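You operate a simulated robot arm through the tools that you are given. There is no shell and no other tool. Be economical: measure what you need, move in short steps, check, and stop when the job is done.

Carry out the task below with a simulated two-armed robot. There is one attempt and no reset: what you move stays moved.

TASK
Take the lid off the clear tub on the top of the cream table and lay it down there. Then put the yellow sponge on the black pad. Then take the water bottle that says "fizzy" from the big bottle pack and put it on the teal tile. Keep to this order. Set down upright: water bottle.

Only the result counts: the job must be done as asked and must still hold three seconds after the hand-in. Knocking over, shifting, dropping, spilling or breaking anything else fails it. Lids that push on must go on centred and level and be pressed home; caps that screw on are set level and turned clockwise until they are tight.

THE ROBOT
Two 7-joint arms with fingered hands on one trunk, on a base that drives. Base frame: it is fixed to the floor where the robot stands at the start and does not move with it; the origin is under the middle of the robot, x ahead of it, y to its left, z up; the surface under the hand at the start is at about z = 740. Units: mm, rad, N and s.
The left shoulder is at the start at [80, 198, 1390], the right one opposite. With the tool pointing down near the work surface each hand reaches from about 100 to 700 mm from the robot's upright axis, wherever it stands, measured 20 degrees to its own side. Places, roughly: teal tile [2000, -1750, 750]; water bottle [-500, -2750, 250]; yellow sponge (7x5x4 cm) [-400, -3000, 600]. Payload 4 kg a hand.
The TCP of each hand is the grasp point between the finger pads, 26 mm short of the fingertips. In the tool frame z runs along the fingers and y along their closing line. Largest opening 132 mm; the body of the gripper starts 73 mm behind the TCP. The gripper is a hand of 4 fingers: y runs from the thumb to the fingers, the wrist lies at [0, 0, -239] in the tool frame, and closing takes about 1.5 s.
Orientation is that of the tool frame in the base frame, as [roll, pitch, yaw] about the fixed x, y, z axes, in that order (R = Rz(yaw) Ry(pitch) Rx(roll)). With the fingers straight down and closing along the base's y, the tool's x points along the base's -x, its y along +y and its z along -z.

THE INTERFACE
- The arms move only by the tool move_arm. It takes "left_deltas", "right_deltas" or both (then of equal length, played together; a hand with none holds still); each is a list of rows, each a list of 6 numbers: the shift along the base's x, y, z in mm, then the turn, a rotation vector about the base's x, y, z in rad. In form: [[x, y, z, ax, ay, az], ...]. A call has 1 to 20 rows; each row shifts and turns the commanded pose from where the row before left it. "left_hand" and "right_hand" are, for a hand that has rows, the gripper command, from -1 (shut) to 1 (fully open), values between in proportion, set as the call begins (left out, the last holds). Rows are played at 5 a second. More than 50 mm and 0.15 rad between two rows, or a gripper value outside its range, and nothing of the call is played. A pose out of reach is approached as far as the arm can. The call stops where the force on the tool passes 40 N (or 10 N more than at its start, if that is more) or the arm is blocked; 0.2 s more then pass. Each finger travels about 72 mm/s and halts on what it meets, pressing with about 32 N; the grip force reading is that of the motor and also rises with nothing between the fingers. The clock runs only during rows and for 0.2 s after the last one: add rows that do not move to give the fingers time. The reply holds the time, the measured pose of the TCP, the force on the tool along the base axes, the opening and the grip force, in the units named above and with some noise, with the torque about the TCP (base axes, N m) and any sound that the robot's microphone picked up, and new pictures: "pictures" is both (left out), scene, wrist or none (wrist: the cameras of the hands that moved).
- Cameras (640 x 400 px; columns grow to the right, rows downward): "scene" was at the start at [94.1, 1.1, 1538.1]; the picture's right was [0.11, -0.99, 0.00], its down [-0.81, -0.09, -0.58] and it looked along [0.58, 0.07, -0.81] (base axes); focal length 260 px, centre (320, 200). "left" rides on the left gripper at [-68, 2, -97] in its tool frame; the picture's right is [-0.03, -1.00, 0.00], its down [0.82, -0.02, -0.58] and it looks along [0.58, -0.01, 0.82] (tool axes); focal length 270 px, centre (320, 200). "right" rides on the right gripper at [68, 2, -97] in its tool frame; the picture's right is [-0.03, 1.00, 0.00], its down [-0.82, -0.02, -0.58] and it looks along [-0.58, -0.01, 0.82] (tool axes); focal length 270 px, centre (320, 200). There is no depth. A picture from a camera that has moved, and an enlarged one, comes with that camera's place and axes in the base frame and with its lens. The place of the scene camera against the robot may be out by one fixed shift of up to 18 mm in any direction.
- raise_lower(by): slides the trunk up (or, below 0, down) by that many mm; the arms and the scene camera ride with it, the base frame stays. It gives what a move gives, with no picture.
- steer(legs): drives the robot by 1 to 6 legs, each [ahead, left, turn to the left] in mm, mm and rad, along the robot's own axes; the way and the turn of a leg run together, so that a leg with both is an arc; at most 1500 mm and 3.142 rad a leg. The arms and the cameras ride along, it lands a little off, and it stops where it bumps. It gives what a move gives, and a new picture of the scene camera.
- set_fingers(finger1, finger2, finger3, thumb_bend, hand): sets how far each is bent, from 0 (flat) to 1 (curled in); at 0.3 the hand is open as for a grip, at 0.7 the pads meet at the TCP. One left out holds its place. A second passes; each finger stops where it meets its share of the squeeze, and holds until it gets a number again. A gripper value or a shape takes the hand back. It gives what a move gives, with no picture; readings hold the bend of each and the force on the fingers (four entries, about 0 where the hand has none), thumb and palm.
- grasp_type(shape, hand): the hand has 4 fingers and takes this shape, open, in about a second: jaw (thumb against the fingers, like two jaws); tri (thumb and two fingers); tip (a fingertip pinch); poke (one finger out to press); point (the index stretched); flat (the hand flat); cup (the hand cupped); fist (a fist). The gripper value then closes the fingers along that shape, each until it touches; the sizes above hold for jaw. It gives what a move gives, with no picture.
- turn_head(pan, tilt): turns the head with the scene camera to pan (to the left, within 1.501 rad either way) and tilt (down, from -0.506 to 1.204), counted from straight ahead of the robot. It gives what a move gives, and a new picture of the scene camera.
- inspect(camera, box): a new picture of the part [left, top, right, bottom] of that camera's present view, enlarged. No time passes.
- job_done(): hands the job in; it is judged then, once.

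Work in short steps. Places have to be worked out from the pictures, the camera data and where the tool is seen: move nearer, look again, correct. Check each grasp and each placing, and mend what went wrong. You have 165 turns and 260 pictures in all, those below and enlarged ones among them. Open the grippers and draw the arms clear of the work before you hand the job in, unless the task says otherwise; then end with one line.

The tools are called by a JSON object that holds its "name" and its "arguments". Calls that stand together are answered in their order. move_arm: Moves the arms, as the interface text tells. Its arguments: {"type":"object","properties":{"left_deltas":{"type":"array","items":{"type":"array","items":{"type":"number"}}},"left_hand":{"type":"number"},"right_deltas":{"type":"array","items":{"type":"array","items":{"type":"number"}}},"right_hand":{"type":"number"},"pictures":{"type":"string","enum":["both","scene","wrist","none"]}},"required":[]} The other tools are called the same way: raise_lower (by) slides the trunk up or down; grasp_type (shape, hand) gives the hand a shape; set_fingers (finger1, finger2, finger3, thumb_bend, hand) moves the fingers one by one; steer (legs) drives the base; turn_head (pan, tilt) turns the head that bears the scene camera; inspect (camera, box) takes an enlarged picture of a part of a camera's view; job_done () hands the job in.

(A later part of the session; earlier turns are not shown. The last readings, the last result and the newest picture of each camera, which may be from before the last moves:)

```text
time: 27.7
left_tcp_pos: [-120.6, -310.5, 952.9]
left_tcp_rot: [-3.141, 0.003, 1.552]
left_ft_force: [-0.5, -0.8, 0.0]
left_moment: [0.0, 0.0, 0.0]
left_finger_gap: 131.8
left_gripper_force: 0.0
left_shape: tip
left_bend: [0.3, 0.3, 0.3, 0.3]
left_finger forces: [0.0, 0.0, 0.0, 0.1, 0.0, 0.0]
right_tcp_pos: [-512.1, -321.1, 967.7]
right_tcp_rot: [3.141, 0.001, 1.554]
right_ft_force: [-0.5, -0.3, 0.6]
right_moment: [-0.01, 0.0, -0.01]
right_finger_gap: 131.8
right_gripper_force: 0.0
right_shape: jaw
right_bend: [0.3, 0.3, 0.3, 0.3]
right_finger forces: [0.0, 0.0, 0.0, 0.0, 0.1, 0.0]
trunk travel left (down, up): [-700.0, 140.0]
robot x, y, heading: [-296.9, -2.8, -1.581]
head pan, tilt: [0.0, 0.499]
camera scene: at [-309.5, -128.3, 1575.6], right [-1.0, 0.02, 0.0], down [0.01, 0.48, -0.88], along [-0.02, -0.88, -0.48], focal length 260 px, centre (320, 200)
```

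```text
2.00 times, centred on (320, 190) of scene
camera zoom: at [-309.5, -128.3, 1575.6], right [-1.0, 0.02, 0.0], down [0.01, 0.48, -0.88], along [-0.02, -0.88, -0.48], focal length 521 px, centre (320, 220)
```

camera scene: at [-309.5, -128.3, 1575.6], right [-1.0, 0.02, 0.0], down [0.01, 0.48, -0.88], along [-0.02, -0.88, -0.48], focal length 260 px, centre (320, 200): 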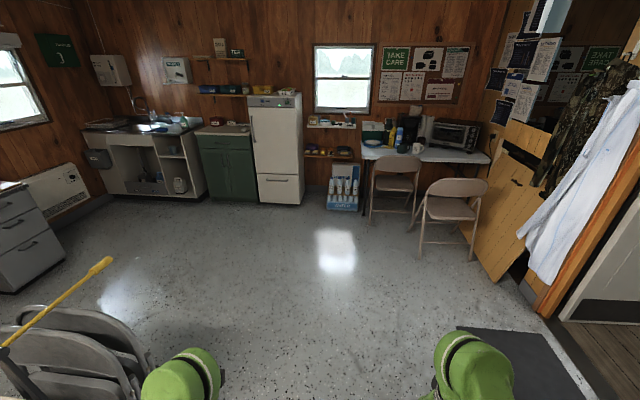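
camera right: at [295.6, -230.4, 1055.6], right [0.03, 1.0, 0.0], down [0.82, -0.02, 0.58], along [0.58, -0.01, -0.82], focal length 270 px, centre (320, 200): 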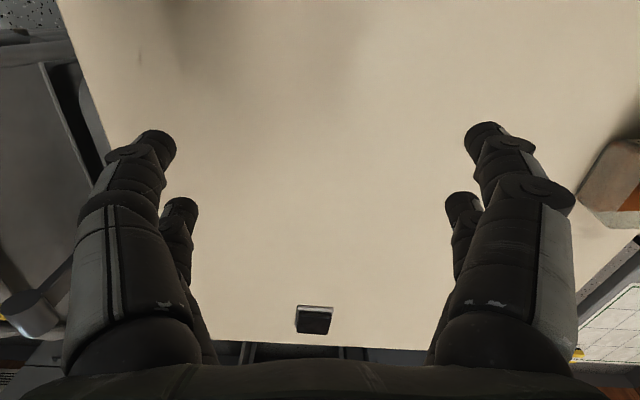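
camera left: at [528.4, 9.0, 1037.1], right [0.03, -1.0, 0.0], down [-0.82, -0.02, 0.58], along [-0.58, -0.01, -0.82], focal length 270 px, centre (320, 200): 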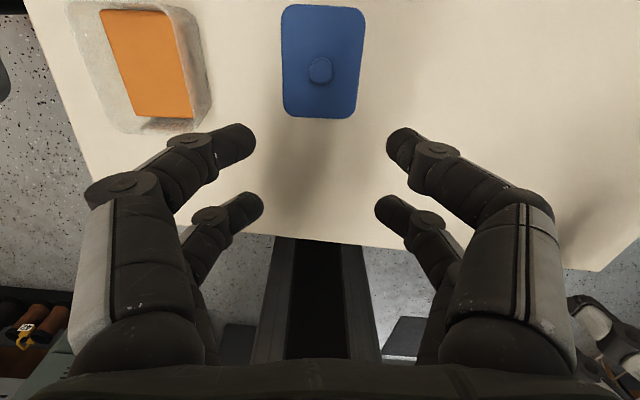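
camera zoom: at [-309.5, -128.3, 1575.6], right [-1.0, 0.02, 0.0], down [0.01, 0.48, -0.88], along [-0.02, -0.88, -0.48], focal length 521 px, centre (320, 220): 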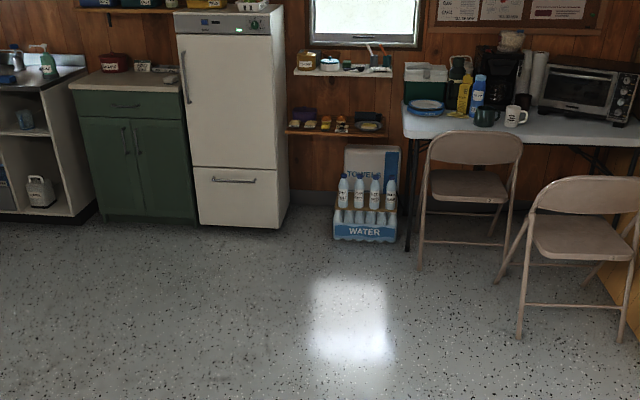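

The leg was just over the limit, so I'll split it.

{"name": "steer", "arguments": {"legs": [[850, -80, 0], [850, -50, 0.012]]}}

{"name": "inspect", "arguments": {"camera": "scene", "box": [220, 100, 420, 300]}}

```text
time: 36.3
left_tcp_pos: [-262.4, -1993.8, 953.0]
left_tcp_rot: [3.14, 0.003, 1.571]
left_ft_force: [-0.9, 0.4, 0.5]
left_moment: [0.02, 0.01, -0.01]
left_finger_gap: 131.8
left_gripper_force: 0.1
left_shape: tip
left_bend: [0.3, 0.3, 0.3, 0.3]
left_finger forces: [0.0, 0.1, 0.1, 0.1, 0.0, 0.1]
right_tcp_pos: [-655.5, -2009.8, 967.0]
right_tcp_rot: [3.141, 0.003, 1.571]
right_ft_force: [0.0, 0.1, -0.3]
right_moment: [0.0, -0.02, -0.01]
right_finger_gap: 131.7
right_gripper_force: 0.0
right_shape: jaw
right_bend: [0.3, 0.3, 0.3, 0.3]
right_finger forces: [0.0, 0.1, 0.0, 0.1, 0.1, 0.0]
trunk travel left (down, up): [-700.0, 140.0]
robot x, y, heading: [-445.2, -1685.8, -1.574]
head pan, tilt: [0.0, 0.499]
camera scene: at [-454.4, -1814.0, 1575.7], right [-1.0, 0.0, 0.0], down [0.0, 0.48, -0.88], along [0.0, -0.88, -0.48], focal length 260 px, centre (320, 200)
```

scene: 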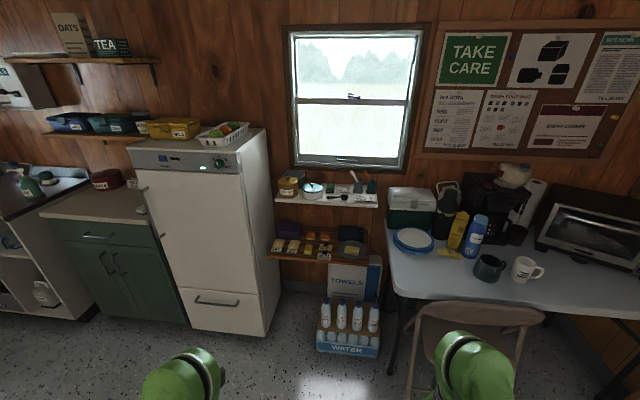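

```text
2.00 times, centred on (320, 200) of scene
camera zoom: at [-454.4, -1814.0, 1575.7], right [-1.0, 0.0, 0.0], down [0.0, 0.48, -0.88], along [0.0, -0.88, -0.48], focal length 521 px, centre (320, 200)
```

zoom: 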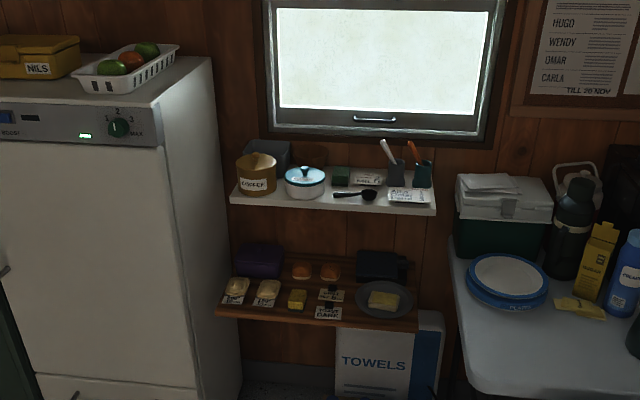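

{"name": "inspect", "arguments": {"camera": "scene", "box": [260, 220, 380, 270]}}

{"name": "inspect", "arguments": {"camera": "scene", "box": [305, 260, 395, 360]}}

```text
5.33 times, centred on (320, 245) of scene
camera zoom: at [-454.4, -1814.0, 1575.7], right [-1.0, 0.0, 0.0], down [0.0, 0.48, -0.88], along [0.0, -0.88, -0.48], focal length 1388 px, centre (320, -40)
```

zoom: 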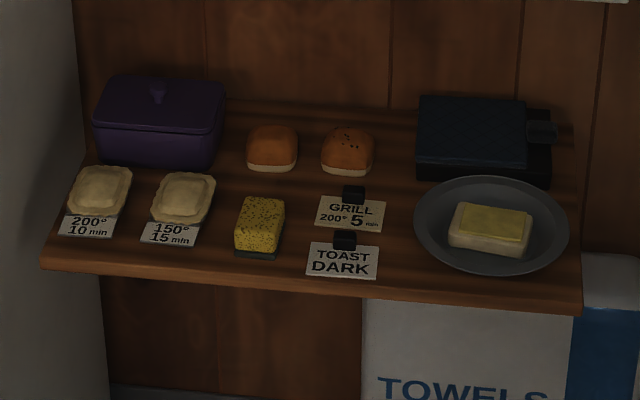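

```text
4.00 times, centred on (350, 310) of scene
camera zoom: at [-454.4, -1814.0, 1575.7], right [-1.0, 0.0, 0.0], down [0.0, 0.48, -0.88], along [0.0, -0.88, -0.48], focal length 1041 px, centre (200, -240)
```

zoom: 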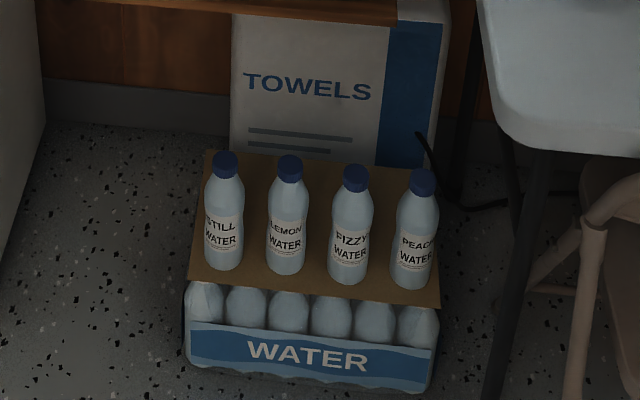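

Fizzy is the third bottle, and the sponge sits near the front of the lower shelf, at about (-385, -3010, 600). I'll drive closer and look down.

{"name": "steer", "arguments": {"legs": [[400, 0, 0.004]]}}

{"name": "turn_head", "arguments": {"pan": 0, "tilt": 0.85}}

```text
time: 38.8
left_tcp_pos: [-260.9, -2395.3, 953.1]
left_tcp_rot: [-3.141, 0.003, 1.575]
left_ft_force: [1.0, 0.0, -0.4]
left_moment: [0.01, 0.0, 0.02]
left_finger_gap: 131.9
left_gripper_force: 0.2
left_shape: tip
left_bend: [0.3, 0.3, 0.3, 0.3]
left_finger forces: [0.0, 0.0, 0.0, 0.0, 0.0, 0.0]
right_tcp_pos: [-652.6, -2414.0, 966.2]
right_tcp_rot: [3.141, 0.004, 1.576]
right_ft_force: [0.4, -0.2, 1.0]
right_moment: [0.0, 0.02, -0.02]
right_finger_gap: 131.9
right_gripper_force: 0.1
right_shape: jaw
right_bend: [0.3, 0.3, 0.3, 0.3]
right_finger forces: [0.1, 0.0, 0.0, 0.0, 0.0, 0.0]
trunk travel left (down, up): [-700.0, 140.0]
robot x, y, heading: [-446.1, -2090.6, -1.567]
head pan, tilt: [0.0, 0.499]
camera scene: at [-453.6, -2216.1, 1575.8], right [-1.0, 0.0, 0.0], down [0.0, 0.48, -0.88], along [0.0, -0.88, -0.48], focal length 260 px, centre (320, 200)
```

scene: 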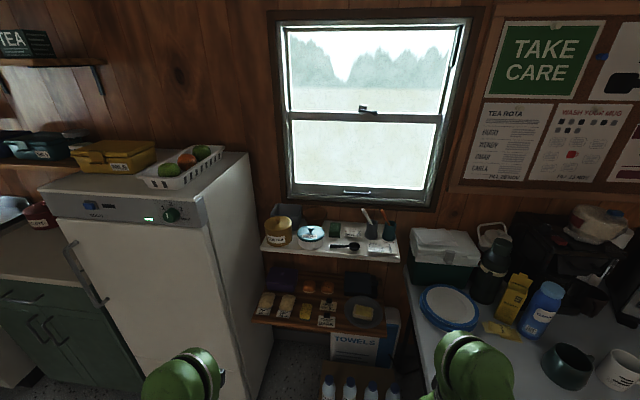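

```text
time: 39.6
left_tcp_pos: [-261.4, -2396.6, 953.0]
left_tcp_rot: [3.141, 0.002, 1.575]
left_ft_force: [0.1, 0.6, -0.4]
left_moment: [0.01, 0.02, 0.0]
left_finger_gap: 132.0
left_gripper_force: 0.0
left_shape: tip
left_bend: [0.3, 0.3, 0.3, 0.3]
left_finger forces: [0.0, 0.0, 0.0, 0.0, 0.1, 0.1]
right_tcp_pos: [-653.1, -2415.7, 966.3]
right_tcp_rot: [3.141, 0.001, 1.575]
right_ft_force: [0.4, -0.3, -0.2]
right_moment: [-0.01, 0.0, -0.02]
right_finger_gap: 132.0
right_gripper_force: 0.1
right_shape: jaw
right_bend: [0.3, 0.3, 0.3, 0.3]
right_finger forces: [0.1, 0.0, 0.0, 0.0, 0.0, 0.0]
trunk travel left (down, up): [-700.0, 140.0]
robot x, y, heading: [-452.2, -2089.6, -1.569]
head pan, tilt: [0.0, 0.85]
camera scene: at [-453.6, -2206.5, 1545.6], right [-1.0, 0.0, 0.0], down [0.0, 0.75, -0.66], along [0.0, -0.66, -0.75], focal length 260 px, centre (320, 200)
```

scene: 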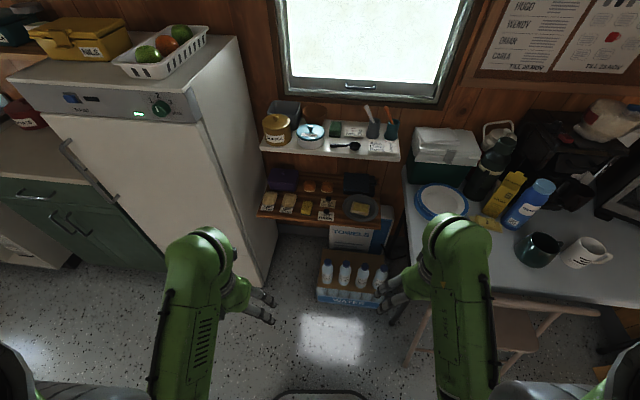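

The way is clear. I'll drive another 280 mm forward, then lower the trunk.

{"name": "steer", "arguments": {"legs": [[280, 0, 0]]}}

{"name": "raise_lower", "arguments": {"by": -150}}

{"name": "inspect", "arguments": {"camera": "scene", "box": [220, 60, 420, 260]}}

```text
time: 41.6
left_tcp_pos: [-260.0, -2673.3, 953.8]
left_tcp_rot: [-3.141, 0.004, 1.574]
left_ft_force: [0.2, 0.2, 0.2]
left_moment: [-0.01, 0.0, 0.03]
left_finger_gap: 132.0
left_gripper_force: 0.1
left_shape: tip
left_bend: [0.3, 0.3, 0.3, 0.3]
left_finger forces: [0.0, 0.0, 0.0, 0.1, 0.1, 0.0]
right_tcp_pos: [-652.5, -2693.3, 967.4]
right_tcp_rot: [-3.141, 0.005, 1.573]
right_ft_force: [0.1, 0.2, 1.1]
right_moment: [-0.04, 0.04, 0.0]
right_finger_gap: 131.9
right_gripper_force: 0.1
right_shape: jaw
right_bend: [0.3, 0.3, 0.3, 0.3]
right_finger forces: [0.0, 0.0, 0.1, 0.0, 0.0, 0.0]
trunk travel left (down, up): [-700.0, 140.0]
robot x, y, heading: [-446.9, -2367.3, -1.57]
head pan, tilt: [0.0, 0.85]
camera scene: at [-452.5, -2482.4, 1545.9], right [-1.0, 0.0, 0.0], down [0.0, 0.75, -0.66], along [0.0, -0.66, -0.75], focal length 260 px, centre (320, 200)
```

scene: 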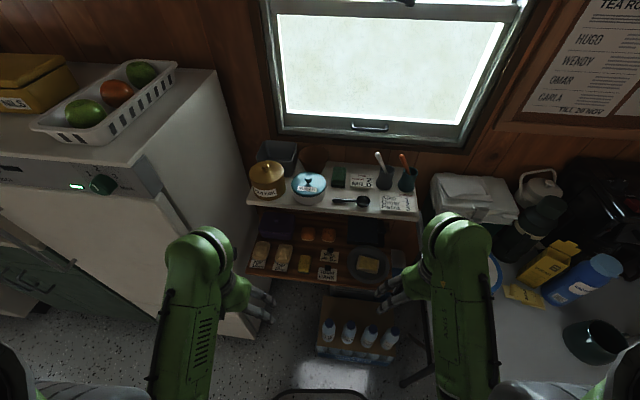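

```text
time: 43.3
left_tcp_pos: [-260.3, -2675.3, 803.1]
left_tcp_rot: [-3.14, 0.001, 1.573]
left_ft_force: [-0.3, 0.3, 0.6]
left_moment: [-0.03, -0.01, -0.01]
left_finger_gap: 131.8
left_gripper_force: 0.1
left_shape: tip
left_bend: [0.3, 0.3, 0.3, 0.3]
left_finger forces: [0.0, 0.0, 0.0, 0.0, 0.1, 0.0]
right_tcp_pos: [-652.2, -2695.2, 816.7]
right_tcp_rot: [-3.14, 0.001, 1.575]
right_ft_force: [0.5, -1.0, 0.2]
right_moment: [-0.01, 0.02, -0.02]
right_finger_gap: 131.8
right_gripper_force: 0.1
right_shape: jaw
right_bend: [0.3, 0.3, 0.3, 0.3]
right_finger forces: [0.1, 0.0, 0.0, 0.0, 0.0, 0.0]
trunk travel left (down, up): [-550.0, 290.0]
robot x, y, heading: [-443.7, -2373.2, -1.566]
head pan, tilt: [0.0, 0.85]
```

```text
2.00 times, centred on (320, 160) of scene
camera zoom: at [-452.5, -2485.0, 1395.7], right [-1.0, 0.0, 0.0], down [0.0, 0.75, -0.66], along [0.0, -0.66, -0.75], focal length 521 px, centre (320, 280)
```

zoom: 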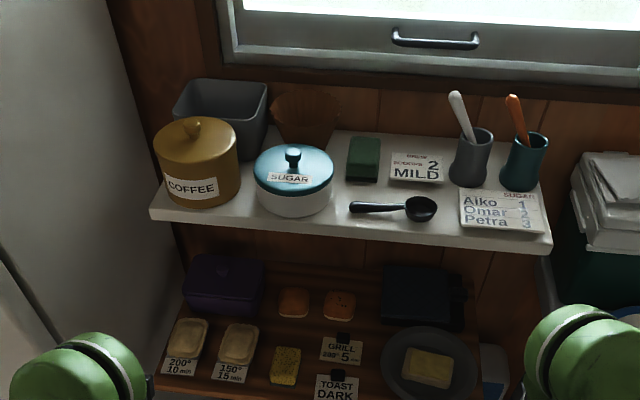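

The sponge centre is at about (-386, -2997, 600) and the upper shelf front is near y -3010, so I'll tilt the hand about 30° to reach under it. I'll set jaw shape, tilt and shift the left hand in x.

{"name": "grasp_type", "arguments": {"shape": "jaw", "hand": "left"}}

{"name": "move_arm", "arguments": {"left_deltas": [[-30, 0, 0, -0.1, 0, 0], [-32, 0, 0, -0.1, 0, 0], [-32, 0, 0, -0.1, 0, 0], [-32, 0, 0, -0.1, 0, 0], [0, 0, 0, -0.1, 0, 0], [0, -45, -10, 0, 0, 0], [0, -45, -20, 0, 0, 0], [0, -45, -20, 0, 0, 0], [0, -45, -20, 0, 0, 0], [0, 0, 0, 0, 0, 0]], "left_hand": 0.2}}

```text
time: 44.2
left_tcp_pos: [-260.9, -2675.7, 803.5]
left_tcp_rot: [3.141, 0.001, 1.576]
left_ft_force: [-0.3, -0.5, -0.4]
left_moment: [-0.04, -0.02, -0.01]
left_finger_gap: 131.9
left_gripper_force: 0.0
left_shape: jaw
left_bend: [0.3, 0.3, 0.3, 0.3]
left_finger forces: [0.0, 0.0, 0.1, 0.0, 0.0, 0.0]
right_tcp_pos: [-651.8, -2695.1, 817.5]
right_tcp_rot: [-3.141, 0.002, 1.573]
right_ft_force: [0.4, 0.2, -0.2]
right_moment: [0.02, -0.02, 0.03]
right_finger_gap: 131.7
right_gripper_force: 0.0
right_shape: jaw
right_bend: [0.3, 0.3, 0.3, 0.3]
right_finger forces: [0.0, 0.0, 0.1, 0.1, 0.0, 0.0]
trunk travel left (down, up): [-550.0, 290.0]
robot x, y, heading: [-450.8, -2369.6, -1.57]
head pan, tilt: [0.0, 0.85]
```

```text
time: 46.4
left_tcp_pos: [-384.4, -2856.3, 734.0]
left_tcp_rot: [-3.139, 0.502, 1.577]
left_ft_force: [0.3, 0.4, -0.5]
left_moment: [-0.02, 0.01, 0.0]
left_finger_gap: 79.7
left_gripper_force: 0.1
left_shape: jaw
left_bend: [0.71, 0.71, 0.71, 0.7]
left_finger forces: [0.0, 0.0, 0.1, 0.0, 0.0, 0.0]
right_tcp_pos: [-651.7, -2695.4, 816.7]
right_tcp_rot: [3.14, 0.0, 1.575]
right_ft_force: [1.1, 0.5, -0.3]
right_moment: [0.0, 0.01, 0.0]
right_finger_gap: 132.1
right_gripper_force: 0.0
right_shape: jaw
right_bend: [0.3, 0.3, 0.3, 0.3]
right_finger forces: [0.0, 0.1, 0.0, 0.0, 0.1, 0.0]
trunk travel left (down, up): [-550.0, 290.0]
robot x, y, heading: [-447.4, -2371.7, -1.57]
head pan, tilt: [0.0, 0.85]
camera scene: at [-452.1, -2484.1, 1395.7], right [-1.0, 0.0, 0.0], down [0.0, 0.75, -0.66], along [0.0, -0.66, -0.75], focal length 260 px, centre (320, 200)
camera left: at [-383.4, -2868.9, 851.2], right [-1.0, -0.03, 0.01], down [-0.02, 0.99, 0.11], along [-0.02, 0.11, -0.99], focal length 270 px, centre (320, 200)
```

scene: 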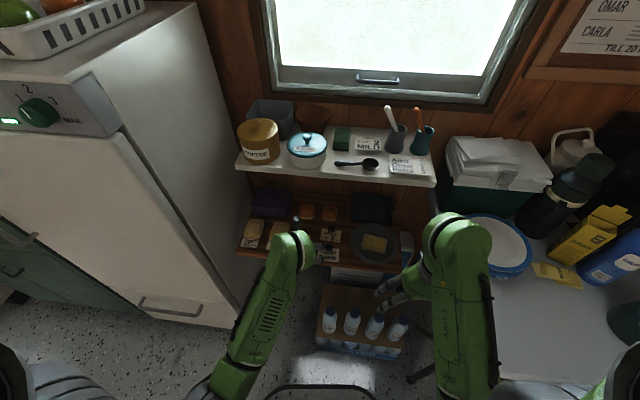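
left: 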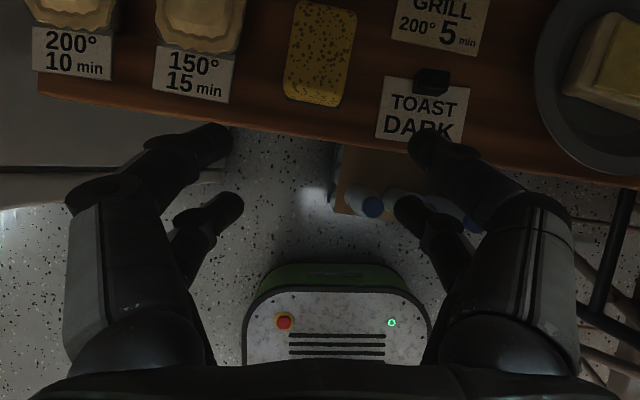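

The wrist view puts the sponge at about (-385, -2958), top near z 635, yawed about 5°. I'll move above it with a slight yaw, stopping at z 690 to check.

{"name": "move_arm", "arguments": {"left_deltas": [[0, -35, -15, 0, 0, -0.08], [0, -35, -15, 0, 0, 0], [0, -32, -14, 0, 0, 0], [0, 0, 0, 0, 0, 0]], "left_hand": 0.15}}

```text
time: 47.4
left_tcp_pos: [-385.8, -2959.1, 688.8]
left_tcp_rot: [-3.14, 0.504, 1.496]
left_ft_force: [0.2, -0.1, -0.2]
left_moment: [0.0, 0.02, 0.03]
left_finger_gap: 76.5
left_gripper_force: 0.0
left_shape: jaw
left_bend: [0.72, 0.72, 0.72, 0.7]
left_finger forces: [0.0, 0.0, 0.0, 0.0, 0.0, 0.0]
right_tcp_pos: [-652.4, -2695.4, 816.2]
right_tcp_rot: [-3.141, 0.001, 1.574]
right_ft_force: [0.6, -0.3, -1.2]
right_moment: [0.0, 0.01, -0.01]
right_finger_gap: 131.9
right_gripper_force: 0.1
right_shape: jaw
right_bend: [0.3, 0.3, 0.3, 0.3]
right_finger forces: [0.1, 0.0, 0.0, 0.1, 0.0, 0.0]
trunk travel left (down, up): [-550.0, 290.0]
robot x, y, heading: [-442.3, -2368.9, -1.564]
head pan, tilt: [0.0, 0.85]
camera scene: at [-452.4, -2484.6, 1395.7], right [-1.0, 0.0, 0.0], down [0.0, 0.75, -0.66], along [0.0, -0.66, -0.75], focal length 260 px, centre (320, 200)
camera left: at [-385.3, -2971.8, 806.6], right [-1.0, 0.05, 0.01], down [0.06, 0.99, 0.11], along [-0.01, 0.11, -0.99], focal length 270 px, centre (320, 200)
```

scene: 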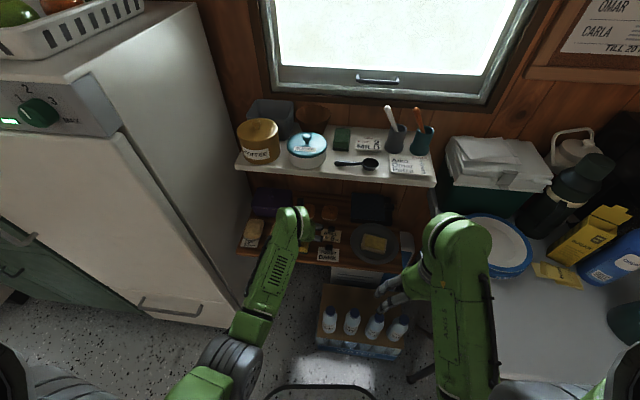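
left: 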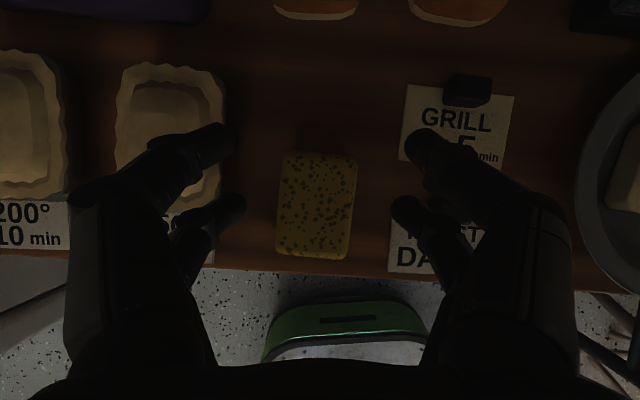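

Well aligned. I'll narrow to a 66 mm gap to stay clear of the pastry, shift 2 mm left and descend to about z 641.

{"name": "move_arm", "arguments": {"left_deltas": [[2, 4, -12, 0, 0, 0], [0, 0, -12, 0, 0, 0], [0, 0, -12, 0, 0, 0], [0, 0, -12, 0, 0, 0], [0, 0, 0, 0, 0, 0]], "left_hand": 0.0, "pictures": "wrist"}}

```text
time: 48.6
left_tcp_pos: [-384.9, -2961.1, 654.7]
left_tcp_rot: [-3.136, 0.53, 1.497]
left_ft_force: [0.4, 5.2, 18.6]
left_moment: [0.23, -0.25, 0.04]
left_finger_gap: 66.1
left_gripper_force: 0.1
left_shape: jaw
left_bend: [0.73, 0.74, 0.74, 0.7]
left_finger forces: [0.0, 12.0, 6.7, 0.0, 0.0, 0.1]
right_tcp_pos: [-651.1, -2694.7, 817.2]
right_tcp_rot: [-3.141, 0.003, 1.575]
right_ft_force: [0.0, -0.4, 0.2]
right_moment: [0.04, -0.01, 0.01]
right_finger_gap: 132.0
right_gripper_force: 0.1
right_shape: jaw
right_bend: [0.3, 0.3, 0.3, 0.3]
right_finger forces: [0.0, 0.1, 0.0, 0.0, 0.1, 0.1]
trunk travel left (down, up): [-550.0, 290.0]
robot x, y, heading: [-444.5, -2371.2, -1.562]
head pan, tilt: [0.0, 0.85]
stopped in row 5 (left hand): the force on the tool passed its limit at 42 N (the readings are from after the stop); the commanded pose is now the measured one
camera left: at [-384.4, -2971.7, 772.1], right [-1.0, 0.06, 0.02], down [0.06, 0.99, 0.09], along [-0.01, 0.09, -1.0], focal length 270 px, centre (320, 200)
```

left: 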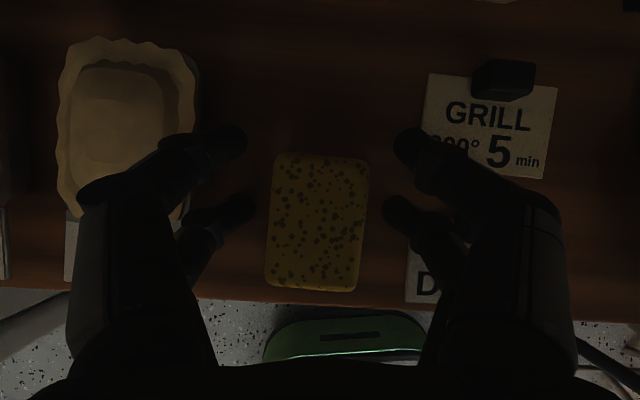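

Fingers 2 and 3, the rear ones, met something at TCP z 655. I'll look from the side with enlarged views before going on.

{"name": "inspect", "arguments": {"camera": "scene", "box": [240, 200, 360, 275]}}

{"name": "inspect", "arguments": {"camera": "left", "box": [160, 100, 480, 320]}}

```text
5.33 times, centred on (300, 238) of scene
camera zoom: at [-452.5, -2483.9, 1395.6], right [-1.0, 0.0, 0.0], down [0.0, 0.75, -0.66], along [0.0, -0.66, -0.75], focal length 1388 px, centre (427, 0)
```

zoom: 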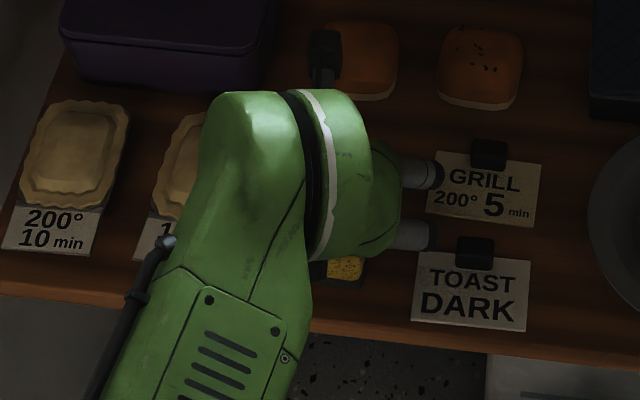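

```text
1.82 times, centred on (320, 210) of left
camera zoom: at [-384.4, -2971.7, 772.1], right [-1.0, 0.06, 0.02], down [0.06, 0.99, 0.09], along [-0.01, 0.09, -1.0], focal length 491 px, centre (320, 182)
```

zoom: 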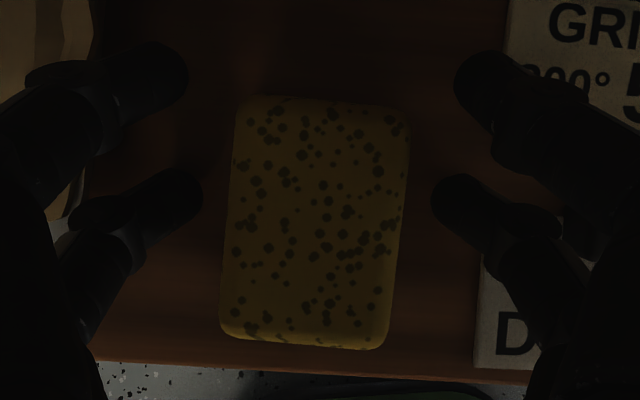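

Shelf edge triangulation gives z of about 607, so the low rear fingertips had simply met the shelf, and the sponge top is near 646. I'll raise 4 mm and close on the sponge.

{"name": "move_arm", "arguments": {"left_deltas": [[0, 0, 4, 0, 0, 0], [0, 0, 0, 0, 0, 0], [0, 0, 0, 0, 0, 0], [0, 0, 0, 0, 0, 0], [0, 0, 0, 0, 0, 0], [0, 0, 0, 0, 0, 0]], "left_hand": -1, "pictures": "wrist"}}

```text
time: 50.0
left_tcp_pos: [-384.5, -2958.4, 652.3]
left_tcp_rot: [-3.137, 0.518, 1.495]
left_ft_force: [-0.2, 1.7, 4.6]
left_moment: [0.08, 0.03, -0.01]
left_finger_gap: 5.0
left_gripper_force: 32.3
left_shape: jaw
left_bend: [0.6, 0.76, 0.76, 0.7]
left_finger forces: [0.0, 25.6, 26.1, 0.0, 0.0, 0.1]
right_tcp_pos: [-651.2, -2694.8, 817.6]
right_tcp_rot: [-3.142, 0.001, 1.574]
right_ft_force: [0.9, 0.3, -0.7]
right_moment: [0.02, 0.06, 0.03]
right_finger_gap: 132.0
right_gripper_force: 0.1
right_shape: jaw
right_bend: [0.3, 0.3, 0.3, 0.3]
right_finger forces: [0.1, 0.0, 0.1, 0.1, 0.1, 0.1]
trunk travel left (down, up): [-550.0, 290.0]
robot x, y, heading: [-444.2, -2368.2, -1.565]
head pan, tilt: [0.0, 0.85]
camera left: at [-383.8, -2969.8, 771.1], right [-1.0, 0.06, 0.02], down [0.06, 0.99, 0.1], along [-0.01, 0.1, -1.0], focal length 270 px, centre (320, 200)
```

left: 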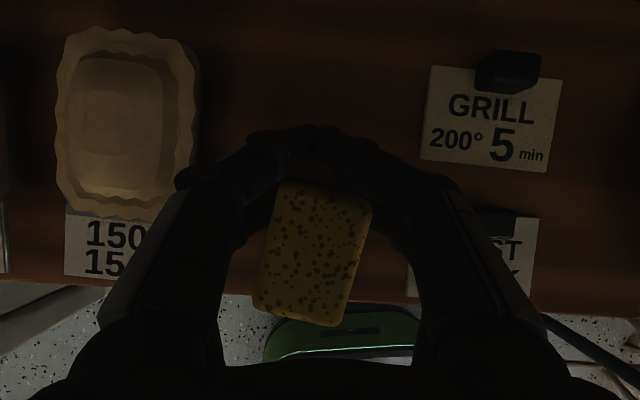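

The front finger pair closed behind the sponge and squeezed it about 25 mm toward me; it's still stable on the shelf. I'll open, rise, re-align the yaw and move the TCP about 39 mm toward the shelf front.

{"name": "move_arm", "arguments": {"left_deltas": [[0, 0, 2, 0, 0, 0], [0, 0, 0, 0, 0, 0], [0, 0, 0, 0, 0, 0], [0, 0, 0, 0, 0, 0], [0, 0, 0, 0, 0, 0], [0, 0, 20, 0, 0, 0], [0, 0, 25, 0, 0, 0], [2, 20, 0, 0, 0, -0.11], [2, 19, 0, 0, 0, -0.11], [0, 0, 0, 0, 0, 0]], "left_hand": 0.15, "pictures": "wrist"}}

```text
time: 52.2
left_tcp_pos: [-381.6, -2921.3, 700.3]
left_tcp_rot: [-3.136, 0.519, 1.274]
left_ft_force: [-1.0, -0.1, -1.1]
left_moment: [0.0, 0.0, 0.02]
left_finger_gap: 75.4
left_gripper_force: 0.1
left_shape: jaw
left_bend: [0.72, 0.72, 0.72, 0.7]
left_finger forces: [0.1, 0.0, 0.0, 0.1, 0.1, 0.0]
right_tcp_pos: [-652.0, -2695.9, 817.4]
right_tcp_rot: [-3.141, 0.003, 1.575]
right_ft_force: [0.0, 0.2, -1.2]
right_moment: [0.01, -0.03, -0.02]
right_finger_gap: 131.9
right_gripper_force: 0.1
right_shape: jaw
right_bend: [0.3, 0.3, 0.3, 0.3]
right_finger forces: [0.0, 0.0, 0.1, 0.0, 0.0, 0.0]
trunk travel left (down, up): [-550.0, 290.0]
robot x, y, heading: [-448.0, -2369.9, -1.568]
head pan, tilt: [0.0, 0.85]
camera left: at [-382.4, -2932.0, 818.2], right [-0.96, 0.27, 0.02], down [0.27, 0.96, 0.1], along [0.01, 0.1, -1.0], focal length 270 px, centre (320, 200)
```

left: 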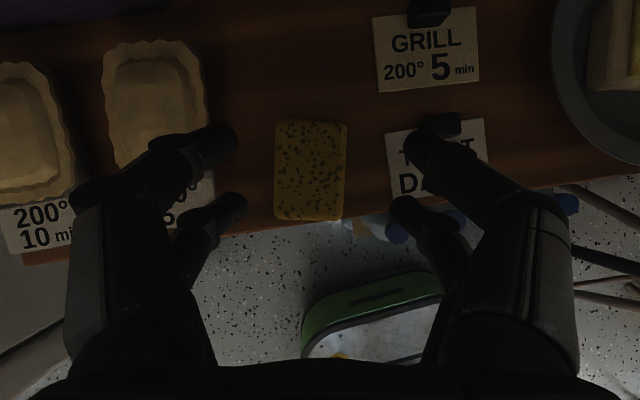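

Good alignment. I'll shift 4 mm left, narrow to about 62 mm, and descend to TCP z 656.

{"name": "move_arm", "arguments": {"left_deltas": [[4, -2, -10, 0, 0, 0], [0, 0, -12, 0, 0, 0], [0, 0, -12, 0, 0, 0], [0, 0, -9, 0, 0, 0], [0, 0, 0, 0, 0, 0]], "left_hand": -0.06, "pictures": "wrist"}}

```text
time: 53.5
left_tcp_pos: [-376.0, -2923.4, 658.6]
left_tcp_rot: [-3.136, 0.521, 1.278]
left_ft_force: [-0.6, 1.1, 0.2]
left_moment: [-0.02, 0.01, 0.0]
left_finger_gap: 62.5
left_gripper_force: 0.1
left_shape: jaw
left_bend: [0.73, 0.73, 0.73, 0.7]
left_finger forces: [0.0, 0.1, 0.0, 0.0, 0.0, 0.0]
right_tcp_pos: [-652.5, -2694.5, 817.5]
right_tcp_rot: [3.141, 0.002, 1.574]
right_ft_force: [0.1, 0.3, 0.6]
right_moment: [0.01, 0.01, -0.02]
right_finger_gap: 131.9
right_gripper_force: 0.0
right_shape: jaw
right_bend: [0.3, 0.3, 0.3, 0.3]
right_finger forces: [0.0, 0.0, 0.0, 0.1, 0.0, 0.0]
trunk travel left (down, up): [-550.0, 290.0]
robot x, y, heading: [-445.0, -2367.4, -1.567]
head pan, tilt: [0.0, 0.85]
camera left: at [-378.3, -2934.3, 775.2], right [-0.96, 0.27, 0.02], down [0.27, 0.96, 0.1], along [0.01, 0.1, -1.0], focal length 270 px, centre (320, 200)
```

left: 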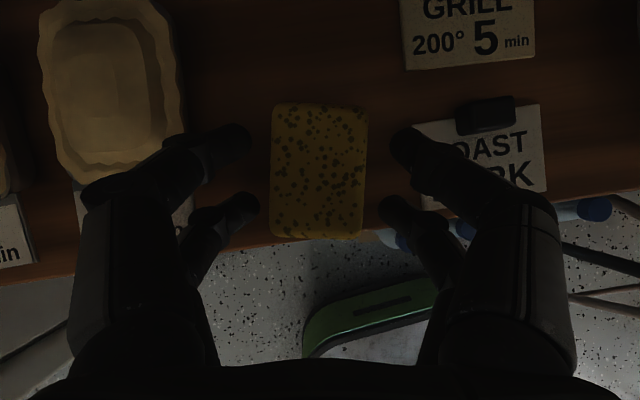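

Both finger pairs now flank the sponge with no contact. I'll lower 5 mm and close.

{"name": "move_arm", "arguments": {"left_deltas": [[0, 0, -3, 0, 0, 0], [0, 0, -2, 0, 0, 0], [0, 0, 0, 0, 0, 0], [0, 0, 0, 0, 0, 0], [0, 0, 0, 0, 0, 0], [0, 0, 0, 0, 0, 0]], "left_hand": -1, "pictures": "wrist"}}

```text
time: 54.9
left_tcp_pos: [-377.8, -2923.2, 655.0]
left_tcp_rot: [-3.137, 0.524, 1.274]
left_ft_force: [-0.6, -3.5, 13.3]
left_moment: [-0.14, -0.04, -0.07]
left_finger_gap: 37.5
left_gripper_force: 32.0
left_shape: jaw
left_bend: [0.74, 0.74, 0.74, 0.7]
left_finger forces: [29.5, 35.0, 31.9, 0.0, 29.4, 0.0]
right_tcp_pos: [-651.9, -2694.5, 817.2]
right_tcp_rot: [3.141, 0.003, 1.573]
right_ft_force: [-0.7, 0.1, -0.7]
right_moment: [-0.03, 0.01, 0.01]
right_finger_gap: 132.0
right_gripper_force: 0.0
right_shape: jaw
right_bend: [0.3, 0.3, 0.3, 0.3]
right_finger forces: [0.0, 0.0, 0.0, 0.0, 0.0, 0.1]
trunk travel left (down, up): [-550.0, 290.0]
robot x, y, heading: [-440.3, -2371.2, -1.566]
head pan, tilt: [0.0, 0.85]
camera left: at [-378.5, -2934.2, 772.4], right [-0.96, 0.27, 0.02], down [0.27, 0.96, 0.09], along [0.01, 0.09, -1.0], focal length 270 px, centre (320, 200)
```

left: 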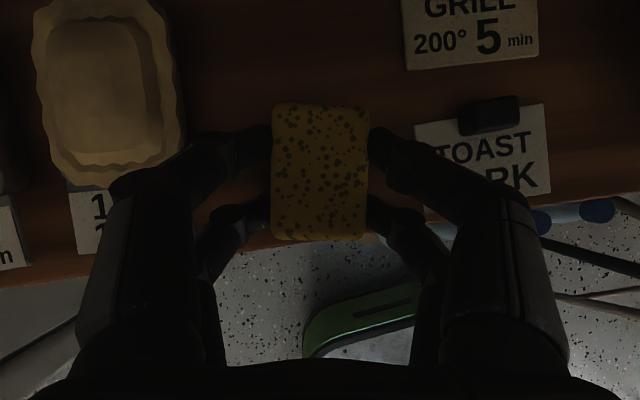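

All fingers grip the sponge at a 37 mm gap. I'll lift slightly and withdraw toward the robot.

{"name": "move_arm", "arguments": {"left_deltas": [[0, 0, 8, 0, 0, 0], [0, 0, 12, 0, 0, 0], [0, 0, 20, 0, 0, 0], [0, 40, 10, 0, 0, 0], [0, 45, 15, 0, 0, 0], [0, 45, 15, 0, 0, 0], [0, 40, 20, 0, 0, 0], [0, 0, 0, 0, 0, 0]]}}

```text
time: 56.6
left_tcp_pos: [-377.4, -2753.7, 751.6]
left_tcp_rot: [-3.135, 0.518, 1.276]
left_ft_force: [0.1, -0.2, 0.6]
left_moment: [0.01, -0.01, 0.0]
left_finger_gap: 37.5
left_gripper_force: 32.1
left_shape: jaw
left_bend: [0.74, 0.74, 0.74, 0.7]
left_finger forces: [29.1, 29.2, 29.0, 0.0, 29.3, 0.1]
right_tcp_pos: [-650.8, -2696.1, 816.1]
right_tcp_rot: [-3.141, 0.002, 1.575]
right_ft_force: [0.3, 0.6, 0.3]
right_moment: [0.04, 0.02, -0.02]
right_finger_gap: 132.0
right_gripper_force: 0.0
right_shape: jaw
right_bend: [0.3, 0.3, 0.3, 0.3]
right_finger forces: [0.1, 0.0, 0.0, 0.0, 0.1, 0.0]
trunk travel left (down, up): [-550.0, 290.0]
robot x, y, heading: [-445.0, -2372.4, -1.566]
head pan, tilt: [0.0, 0.85]
camera scene: at [-452.7, -2486.0, 1395.6], right [-1.0, 0.0, 0.0], down [0.0, 0.75, -0.66], along [0.0, -0.66, -0.75], focal length 260 px, centre (320, 200)
camera left: at [-378.7, -2764.6, 869.5], right [-0.96, 0.27, 0.02], down [0.27, 0.96, 0.1], along [0.01, 0.1, -1.0], focal length 270 px, centre (320, 200)
```

scene: 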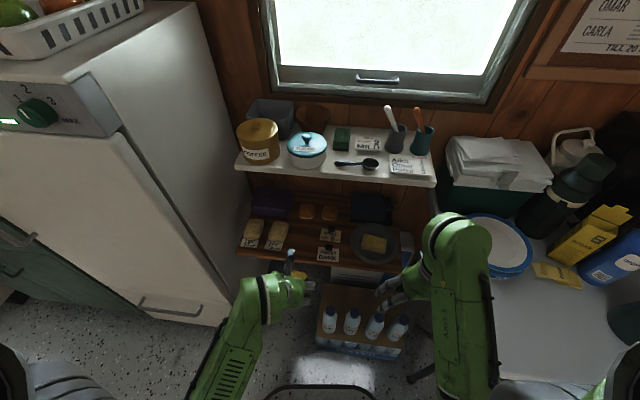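
left: 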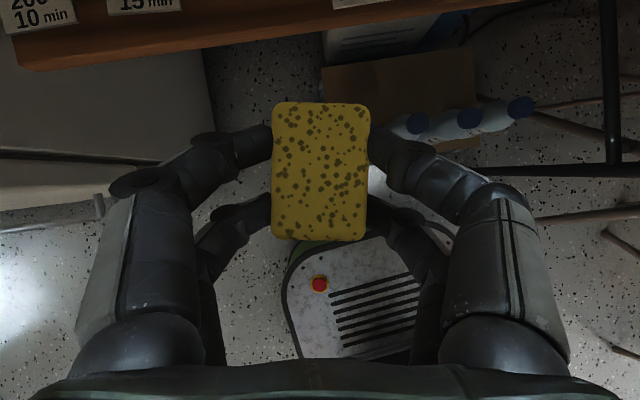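

The sponge is held firmly. I'll level the hand, raise the trunk and back off 850 mm.

{"name": "move_arm", "arguments": {"left_deltas": [[0, 20, 20, 0.124, -0.038, 0], [0, 20, 20, 0.124, -0.038, 0], [0, 20, 20, 0.124, -0.038, 0], [0, 20, 20, 0.124, -0.038, 0], [30, 0, 10, 0, 0, 0.15], [30, 0, 10, 0, 0, 0.15], [0, 0, 0, 0, 0, 0]], "pictures": "none"}}

{"name": "raise_lower", "arguments": {"by": 200}}

{"name": "steer", "arguments": {"legs": [[-870, 0, 0], [0, 0, 1.57]]}}

```text
time: 58.2
left_tcp_pos: [-320.5, -2682.5, 817.4]
left_tcp_rot: [-3.139, 0.003, 1.576]
left_ft_force: [0.3, 0.4, -0.1]
left_moment: [0.0, 0.03, 0.02]
left_finger_gap: 37.4
left_gripper_force: 32.1
left_shape: jaw
left_bend: [0.74, 0.74, 0.74, 0.7]
left_finger forces: [29.1, 29.2, 29.0, 0.0, 29.3, 0.0]
left hand out of reach, approached as far as the arm can: row 4, 5, 6
right_tcp_pos: [-652.0, -2694.2, 818.0]
right_tcp_rot: [-3.141, 0.002, 1.576]
right_ft_force: [-0.2, 0.2, 0.4]
right_moment: [0.0, -0.01, 0.0]
right_finger_gap: 131.6
right_gripper_force: 0.0
right_shape: jaw
right_bend: [0.3, 0.3, 0.3, 0.3]
right_finger forces: [0.0, 0.0, 0.0, 0.0, 0.1, 0.0]
trunk travel left (down, up): [-550.0, 290.0]
robot x, y, heading: [-444.1, -2371.2, -1.569]
head pan, tilt: [0.0, 0.85]
```

```text
time: 60.4
left_tcp_pos: [-320.1, -2682.6, 1018.1]
left_tcp_rot: [-3.138, 0.003, 1.576]
left_ft_force: [-0.2, 0.6, -0.2]
left_moment: [-0.01, -0.04, -0.04]
left_finger_gap: 37.5
left_gripper_force: 32.2
left_shape: jaw
left_bend: [0.74, 0.74, 0.74, 0.7]
left_finger forces: [29.1, 29.3, 29.0, 0.1, 29.3, 0.0]
right_tcp_pos: [-651.1, -2695.7, 1017.2]
right_tcp_rot: [-3.141, 0.002, 1.575]
right_ft_force: [0.0, -1.6, -0.3]
right_moment: [0.01, -0.01, -0.03]
right_finger_gap: 131.7
right_gripper_force: 0.1
right_shape: jaw
right_bend: [0.3, 0.3, 0.3, 0.3]
right_finger forces: [0.0, 0.1, 0.1, 0.0, 0.1, 0.1]
trunk travel left (down, up): [-750.0, 90.0]
robot x, y, heading: [-444.2, -2368.1, -1.56]
head pan, tilt: [0.0, 0.85]
```

```text
time: 68.8
left_tcp_pos: [-135.1, -1376.5, 1017.7]
left_tcp_rot: [-3.138, 0.004, -3.141]
left_ft_force: [-0.8, 0.8, -0.2]
left_moment: [0.01, -0.01, 0.01]
left_finger_gap: 37.3
left_gripper_force: 31.5
left_shape: jaw
left_bend: [0.74, 0.74, 0.74, 0.7]
left_finger forces: [29.0, 29.1, 28.9, 0.1, 29.2, 0.1]
right_tcp_pos: [-125.3, -1708.7, 1017.5]
right_tcp_rot: [3.141, 0.003, 3.139]
right_ft_force: [-0.1, -0.9, -0.1]
right_moment: [0.01, 0.01, 0.04]
right_finger_gap: 131.8
right_gripper_force: 0.0
right_shape: jaw
right_bend: [0.3, 0.3, 0.3, 0.3]
right_finger forces: [0.1, 0.0, 0.0, 0.0, 0.0, 0.1]
trunk travel left (down, up): [-750.0, 90.0]
robot x, y, heading: [-452.0, -1499.7, -0.005]
head pan, tilt: [0.0, 0.85]
camera scene: at [-350.0, -1507.4, 1595.6], right [0.0, -1.0, 0.0], down [-0.75, 0.0, -0.66], along [0.66, 0.0, -0.75], focal length 260 px, centre (320, 200)
```

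scene: 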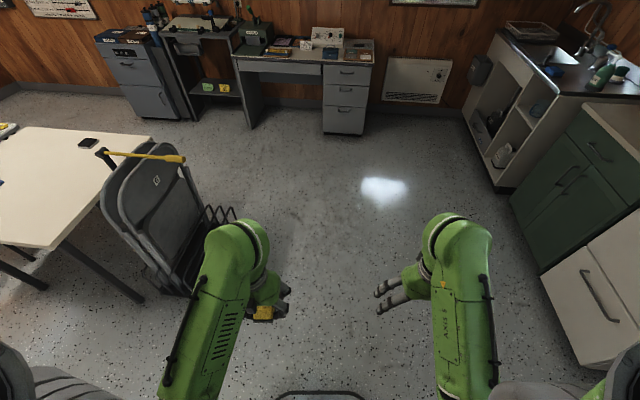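

The floor is clear along y=-1500. I'll drive to x of about 1300, then look left at the far side of the cream table.

{"name": "steer", "arguments": {"legs": [[900, 0, 0], [850, 0, 0]]}}

{"name": "turn_head", "arguments": {"pan": 1.3, "tilt": 0.6}}

```text
time: 77.7
left_tcp_pos: [1612.4, -1384.2, 1019.0]
left_tcp_rot: [-3.137, 0.004, -3.139]
left_ft_force: [0.0, -0.2, -0.1]
left_moment: [0.02, -0.02, 0.05]
left_finger_gap: 37.4
left_gripper_force: 32.2
left_shape: jaw
left_bend: [0.74, 0.74, 0.74, 0.7]
left_finger forces: [29.1, 29.1, 28.9, 0.1, 29.3, 0.0]
right_tcp_pos: [1622.0, -1714.4, 1017.7]
right_tcp_rot: [-3.141, 0.003, 3.141]
right_ft_force: [0.2, -0.3, -0.3]
right_moment: [-0.02, -0.04, 0.02]
right_finger_gap: 131.8
right_gripper_force: 0.0
right_shape: jaw
right_bend: [0.3, 0.3, 0.3, 0.3]
right_finger forces: [0.0, 0.1, 0.0, 0.1, 0.1, 0.0]
trunk travel left (down, up): [-750.0, 90.0]
robot x, y, heading: [1298.5, -1503.4, -0.006]
head pan, tilt: [0.0, 0.85]
camera scene: at [1397.7, -1513.1, 1595.8], right [0.0, -1.0, 0.0], down [-0.75, 0.0, -0.66], along [0.66, 0.0, -0.75], focal length 260 px, centre (320, 200)
```

scene: 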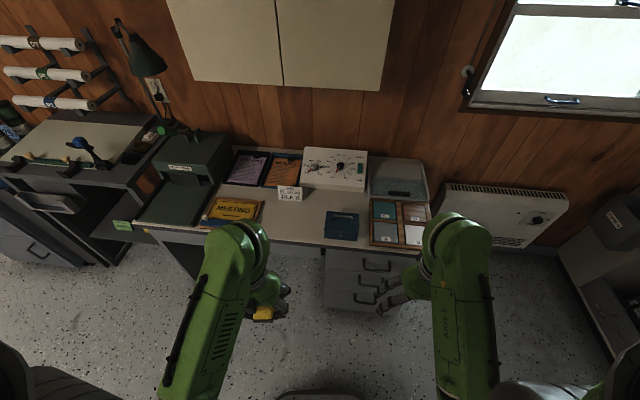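

```text
time: 79.1
left_tcp_pos: [1613.4, -1383.1, 1018.2]
left_tcp_rot: [-3.137, 0.004, 3.141]
left_ft_force: [0.1, 0.1, -0.1]
left_moment: [0.01, -0.02, 0.01]
left_finger_gap: 37.2
left_gripper_force: 31.7
left_shape: jaw
left_bend: [0.74, 0.74, 0.74, 0.7]
left_finger forces: [28.9, 29.1, 28.8, 0.0, 29.2, 0.1]
right_tcp_pos: [1622.8, -1714.0, 1016.5]
right_tcp_rot: [-3.141, 0.0, 3.141]
right_ft_force: [0.1, 0.3, 0.0]
right_moment: [-0.02, 0.0, 0.02]
right_finger_gap: 132.0
right_gripper_force: 0.1
right_shape: jaw
right_bend: [0.3, 0.3, 0.3, 0.3]
right_finger forces: [0.1, 0.1, 0.0, 0.1, 0.0, 0.1]
trunk travel left (down, up): [-750.0, 90.0]
robot x, y, heading: [1298.1, -1508.3, -0.003]
head pan, tilt: [1.3, 0.6]
camera scene: at [1345.1, -1427.9, 1616.5], right [0.96, -0.27, 0.0], down [-0.15, -0.54, -0.82], along [0.22, 0.79, -0.57], focal length 260 px, centre (320, 200)
```

scene: 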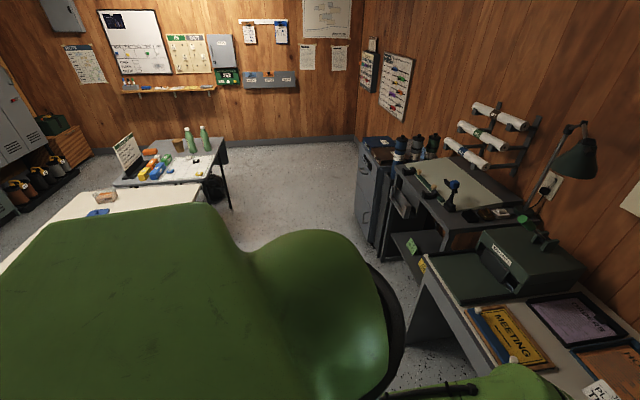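

The teal tile sits in a tray on the desk. I'll turn left, drive along the far side of the cream table, then turn to face it.

{"name": "steer", "arguments": {"legs": [[0, 0, 1.57], [1240, 0, 0]]}}

{"name": "steer", "arguments": {"legs": [[0, 0, 1.57]]}}

{"name": "turn_head", "arguments": {"pan": 0, "tilt": 0.9}}

```text
time: 89.2
left_tcp_pos: [1189.3, 48.8, 1017.8]
left_tcp_rot: [-3.139, 0.003, -1.583]
left_ft_force: [-0.9, -0.7, -0.9]
left_moment: [0.0, 0.01, -0.01]
left_finger_gap: 37.2
left_gripper_force: 32.3
left_shape: jaw
left_bend: [0.74, 0.74, 0.74, 0.7]
left_finger forces: [29.0, 29.0, 28.9, 0.0, 29.3, 0.0]
right_tcp_pos: [1520.7, 54.8, 1016.8]
right_tcp_rot: [-3.141, 0.0, -1.583]
right_ft_force: [-0.1, 0.8, -0.6]
right_moment: [0.01, 0.0, 0.01]
right_finger_gap: 131.6
right_gripper_force: 0.0
right_shape: jaw
right_bend: [0.3, 0.3, 0.3, 0.3]
right_finger forces: [0.0, 0.0, 0.0, 0.1, 0.0, 0.0]
trunk travel left (down, up): [-750.0, 90.0]
robot x, y, heading: [1304.8, -262.2, 1.557]
head pan, tilt: [1.3, 0.6]
camera scene: at [1215.6, -219.7, 1616.6], right [0.28, 0.96, 0.0], down [0.54, -0.16, -0.83], along [-0.79, 0.23, -0.56], focal length 260 px, centre (320, 200)
```

scene: 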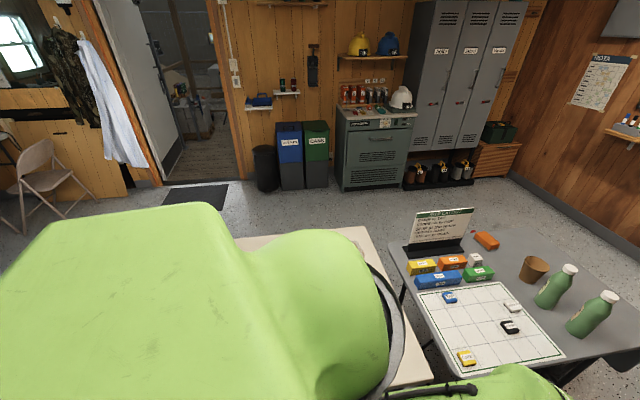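

```text
time: 93.5
left_tcp_pos: [995.0, -388.2, 1017.3]
left_tcp_rot: [-3.137, 0.002, -0.005]
left_ft_force: [0.6, -0.2, -0.2]
left_moment: [0.01, -0.03, 0.01]
left_finger_gap: 37.2
left_gripper_force: 32.2
left_shape: jaw
left_bend: [0.74, 0.74, 0.74, 0.7]
left_finger forces: [28.8, 29.0, 28.8, 0.0, 29.1, 0.0]
right_tcp_pos: [985.0, -56.5, 1016.6]
right_tcp_rot: [3.141, 0.004, -0.002]
right_ft_force: [0.3, -0.2, -0.5]
right_moment: [0.01, 0.01, 0.03]
right_finger_gap: 132.0
right_gripper_force: 0.1
right_shape: jaw
right_bend: [0.3, 0.3, 0.3, 0.3]
right_finger forces: [0.1, 0.1, 0.0, 0.1, 0.1, 0.0]
trunk travel left (down, up): [-750.0, 90.0]
robot x, y, heading: [1310.7, -262.9, 3.141]
head pan, tilt: [1.3, 0.6]
camera scene: at [1246.1, -358.1, 1616.5], right [-0.96, 0.27, 0.0], down [0.15, 0.54, -0.83], along [-0.22, -0.79, -0.56], focal length 260 px, centre (320, 200)
```

scene: 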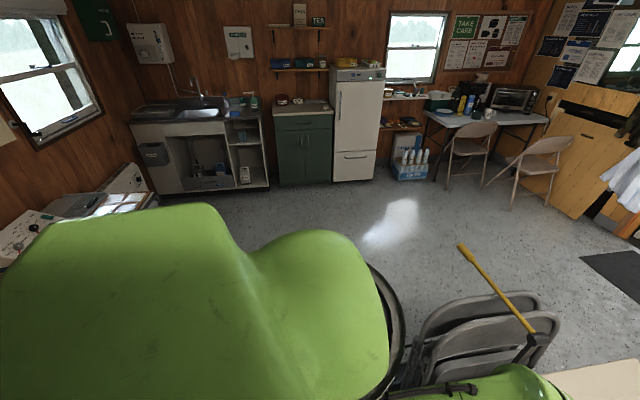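

```text
time: 94.9
left_tcp_pos: [994.1, -387.7, 1017.1]
left_tcp_rot: [-3.14, 0.002, -0.004]
left_ft_force: [0.8, -0.3, -0.2]
left_moment: [0.0, 0.0, 0.02]
left_finger_gap: 37.2
left_gripper_force: 32.0
left_shape: jaw
left_bend: [0.74, 0.74, 0.74, 0.7]
left_finger forces: [29.0, 29.0, 28.8, 0.0, 29.1, 0.0]
right_tcp_pos: [985.3, -56.9, 1017.9]
right_tcp_rot: [3.141, 0.001, -0.004]
right_ft_force: [0.1, 0.0, 1.2]
right_moment: [-0.02, 0.01, 0.0]
right_finger_gap: 131.8
right_gripper_force: 0.0
right_shape: jaw
right_bend: [0.3, 0.3, 0.3, 0.3]
right_finger forces: [0.0, 0.1, 0.0, 0.0, 0.0, 0.0]
trunk travel left (down, up): [-750.0, 90.0]
robot x, y, heading: [1309.5, -267.9, 3.141]
head pan, tilt: [0.0, 0.901]
camera scene: at [1194.5, -273.1, 1591.8], right [0.0, 1.0, 0.0], down [0.78, 0.0, -0.62], along [-0.62, 0.0, -0.78], focal length 260 px, centre (320, 200)
```

scene: 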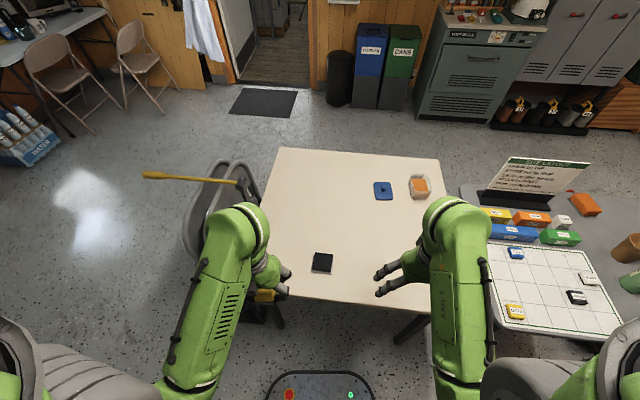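

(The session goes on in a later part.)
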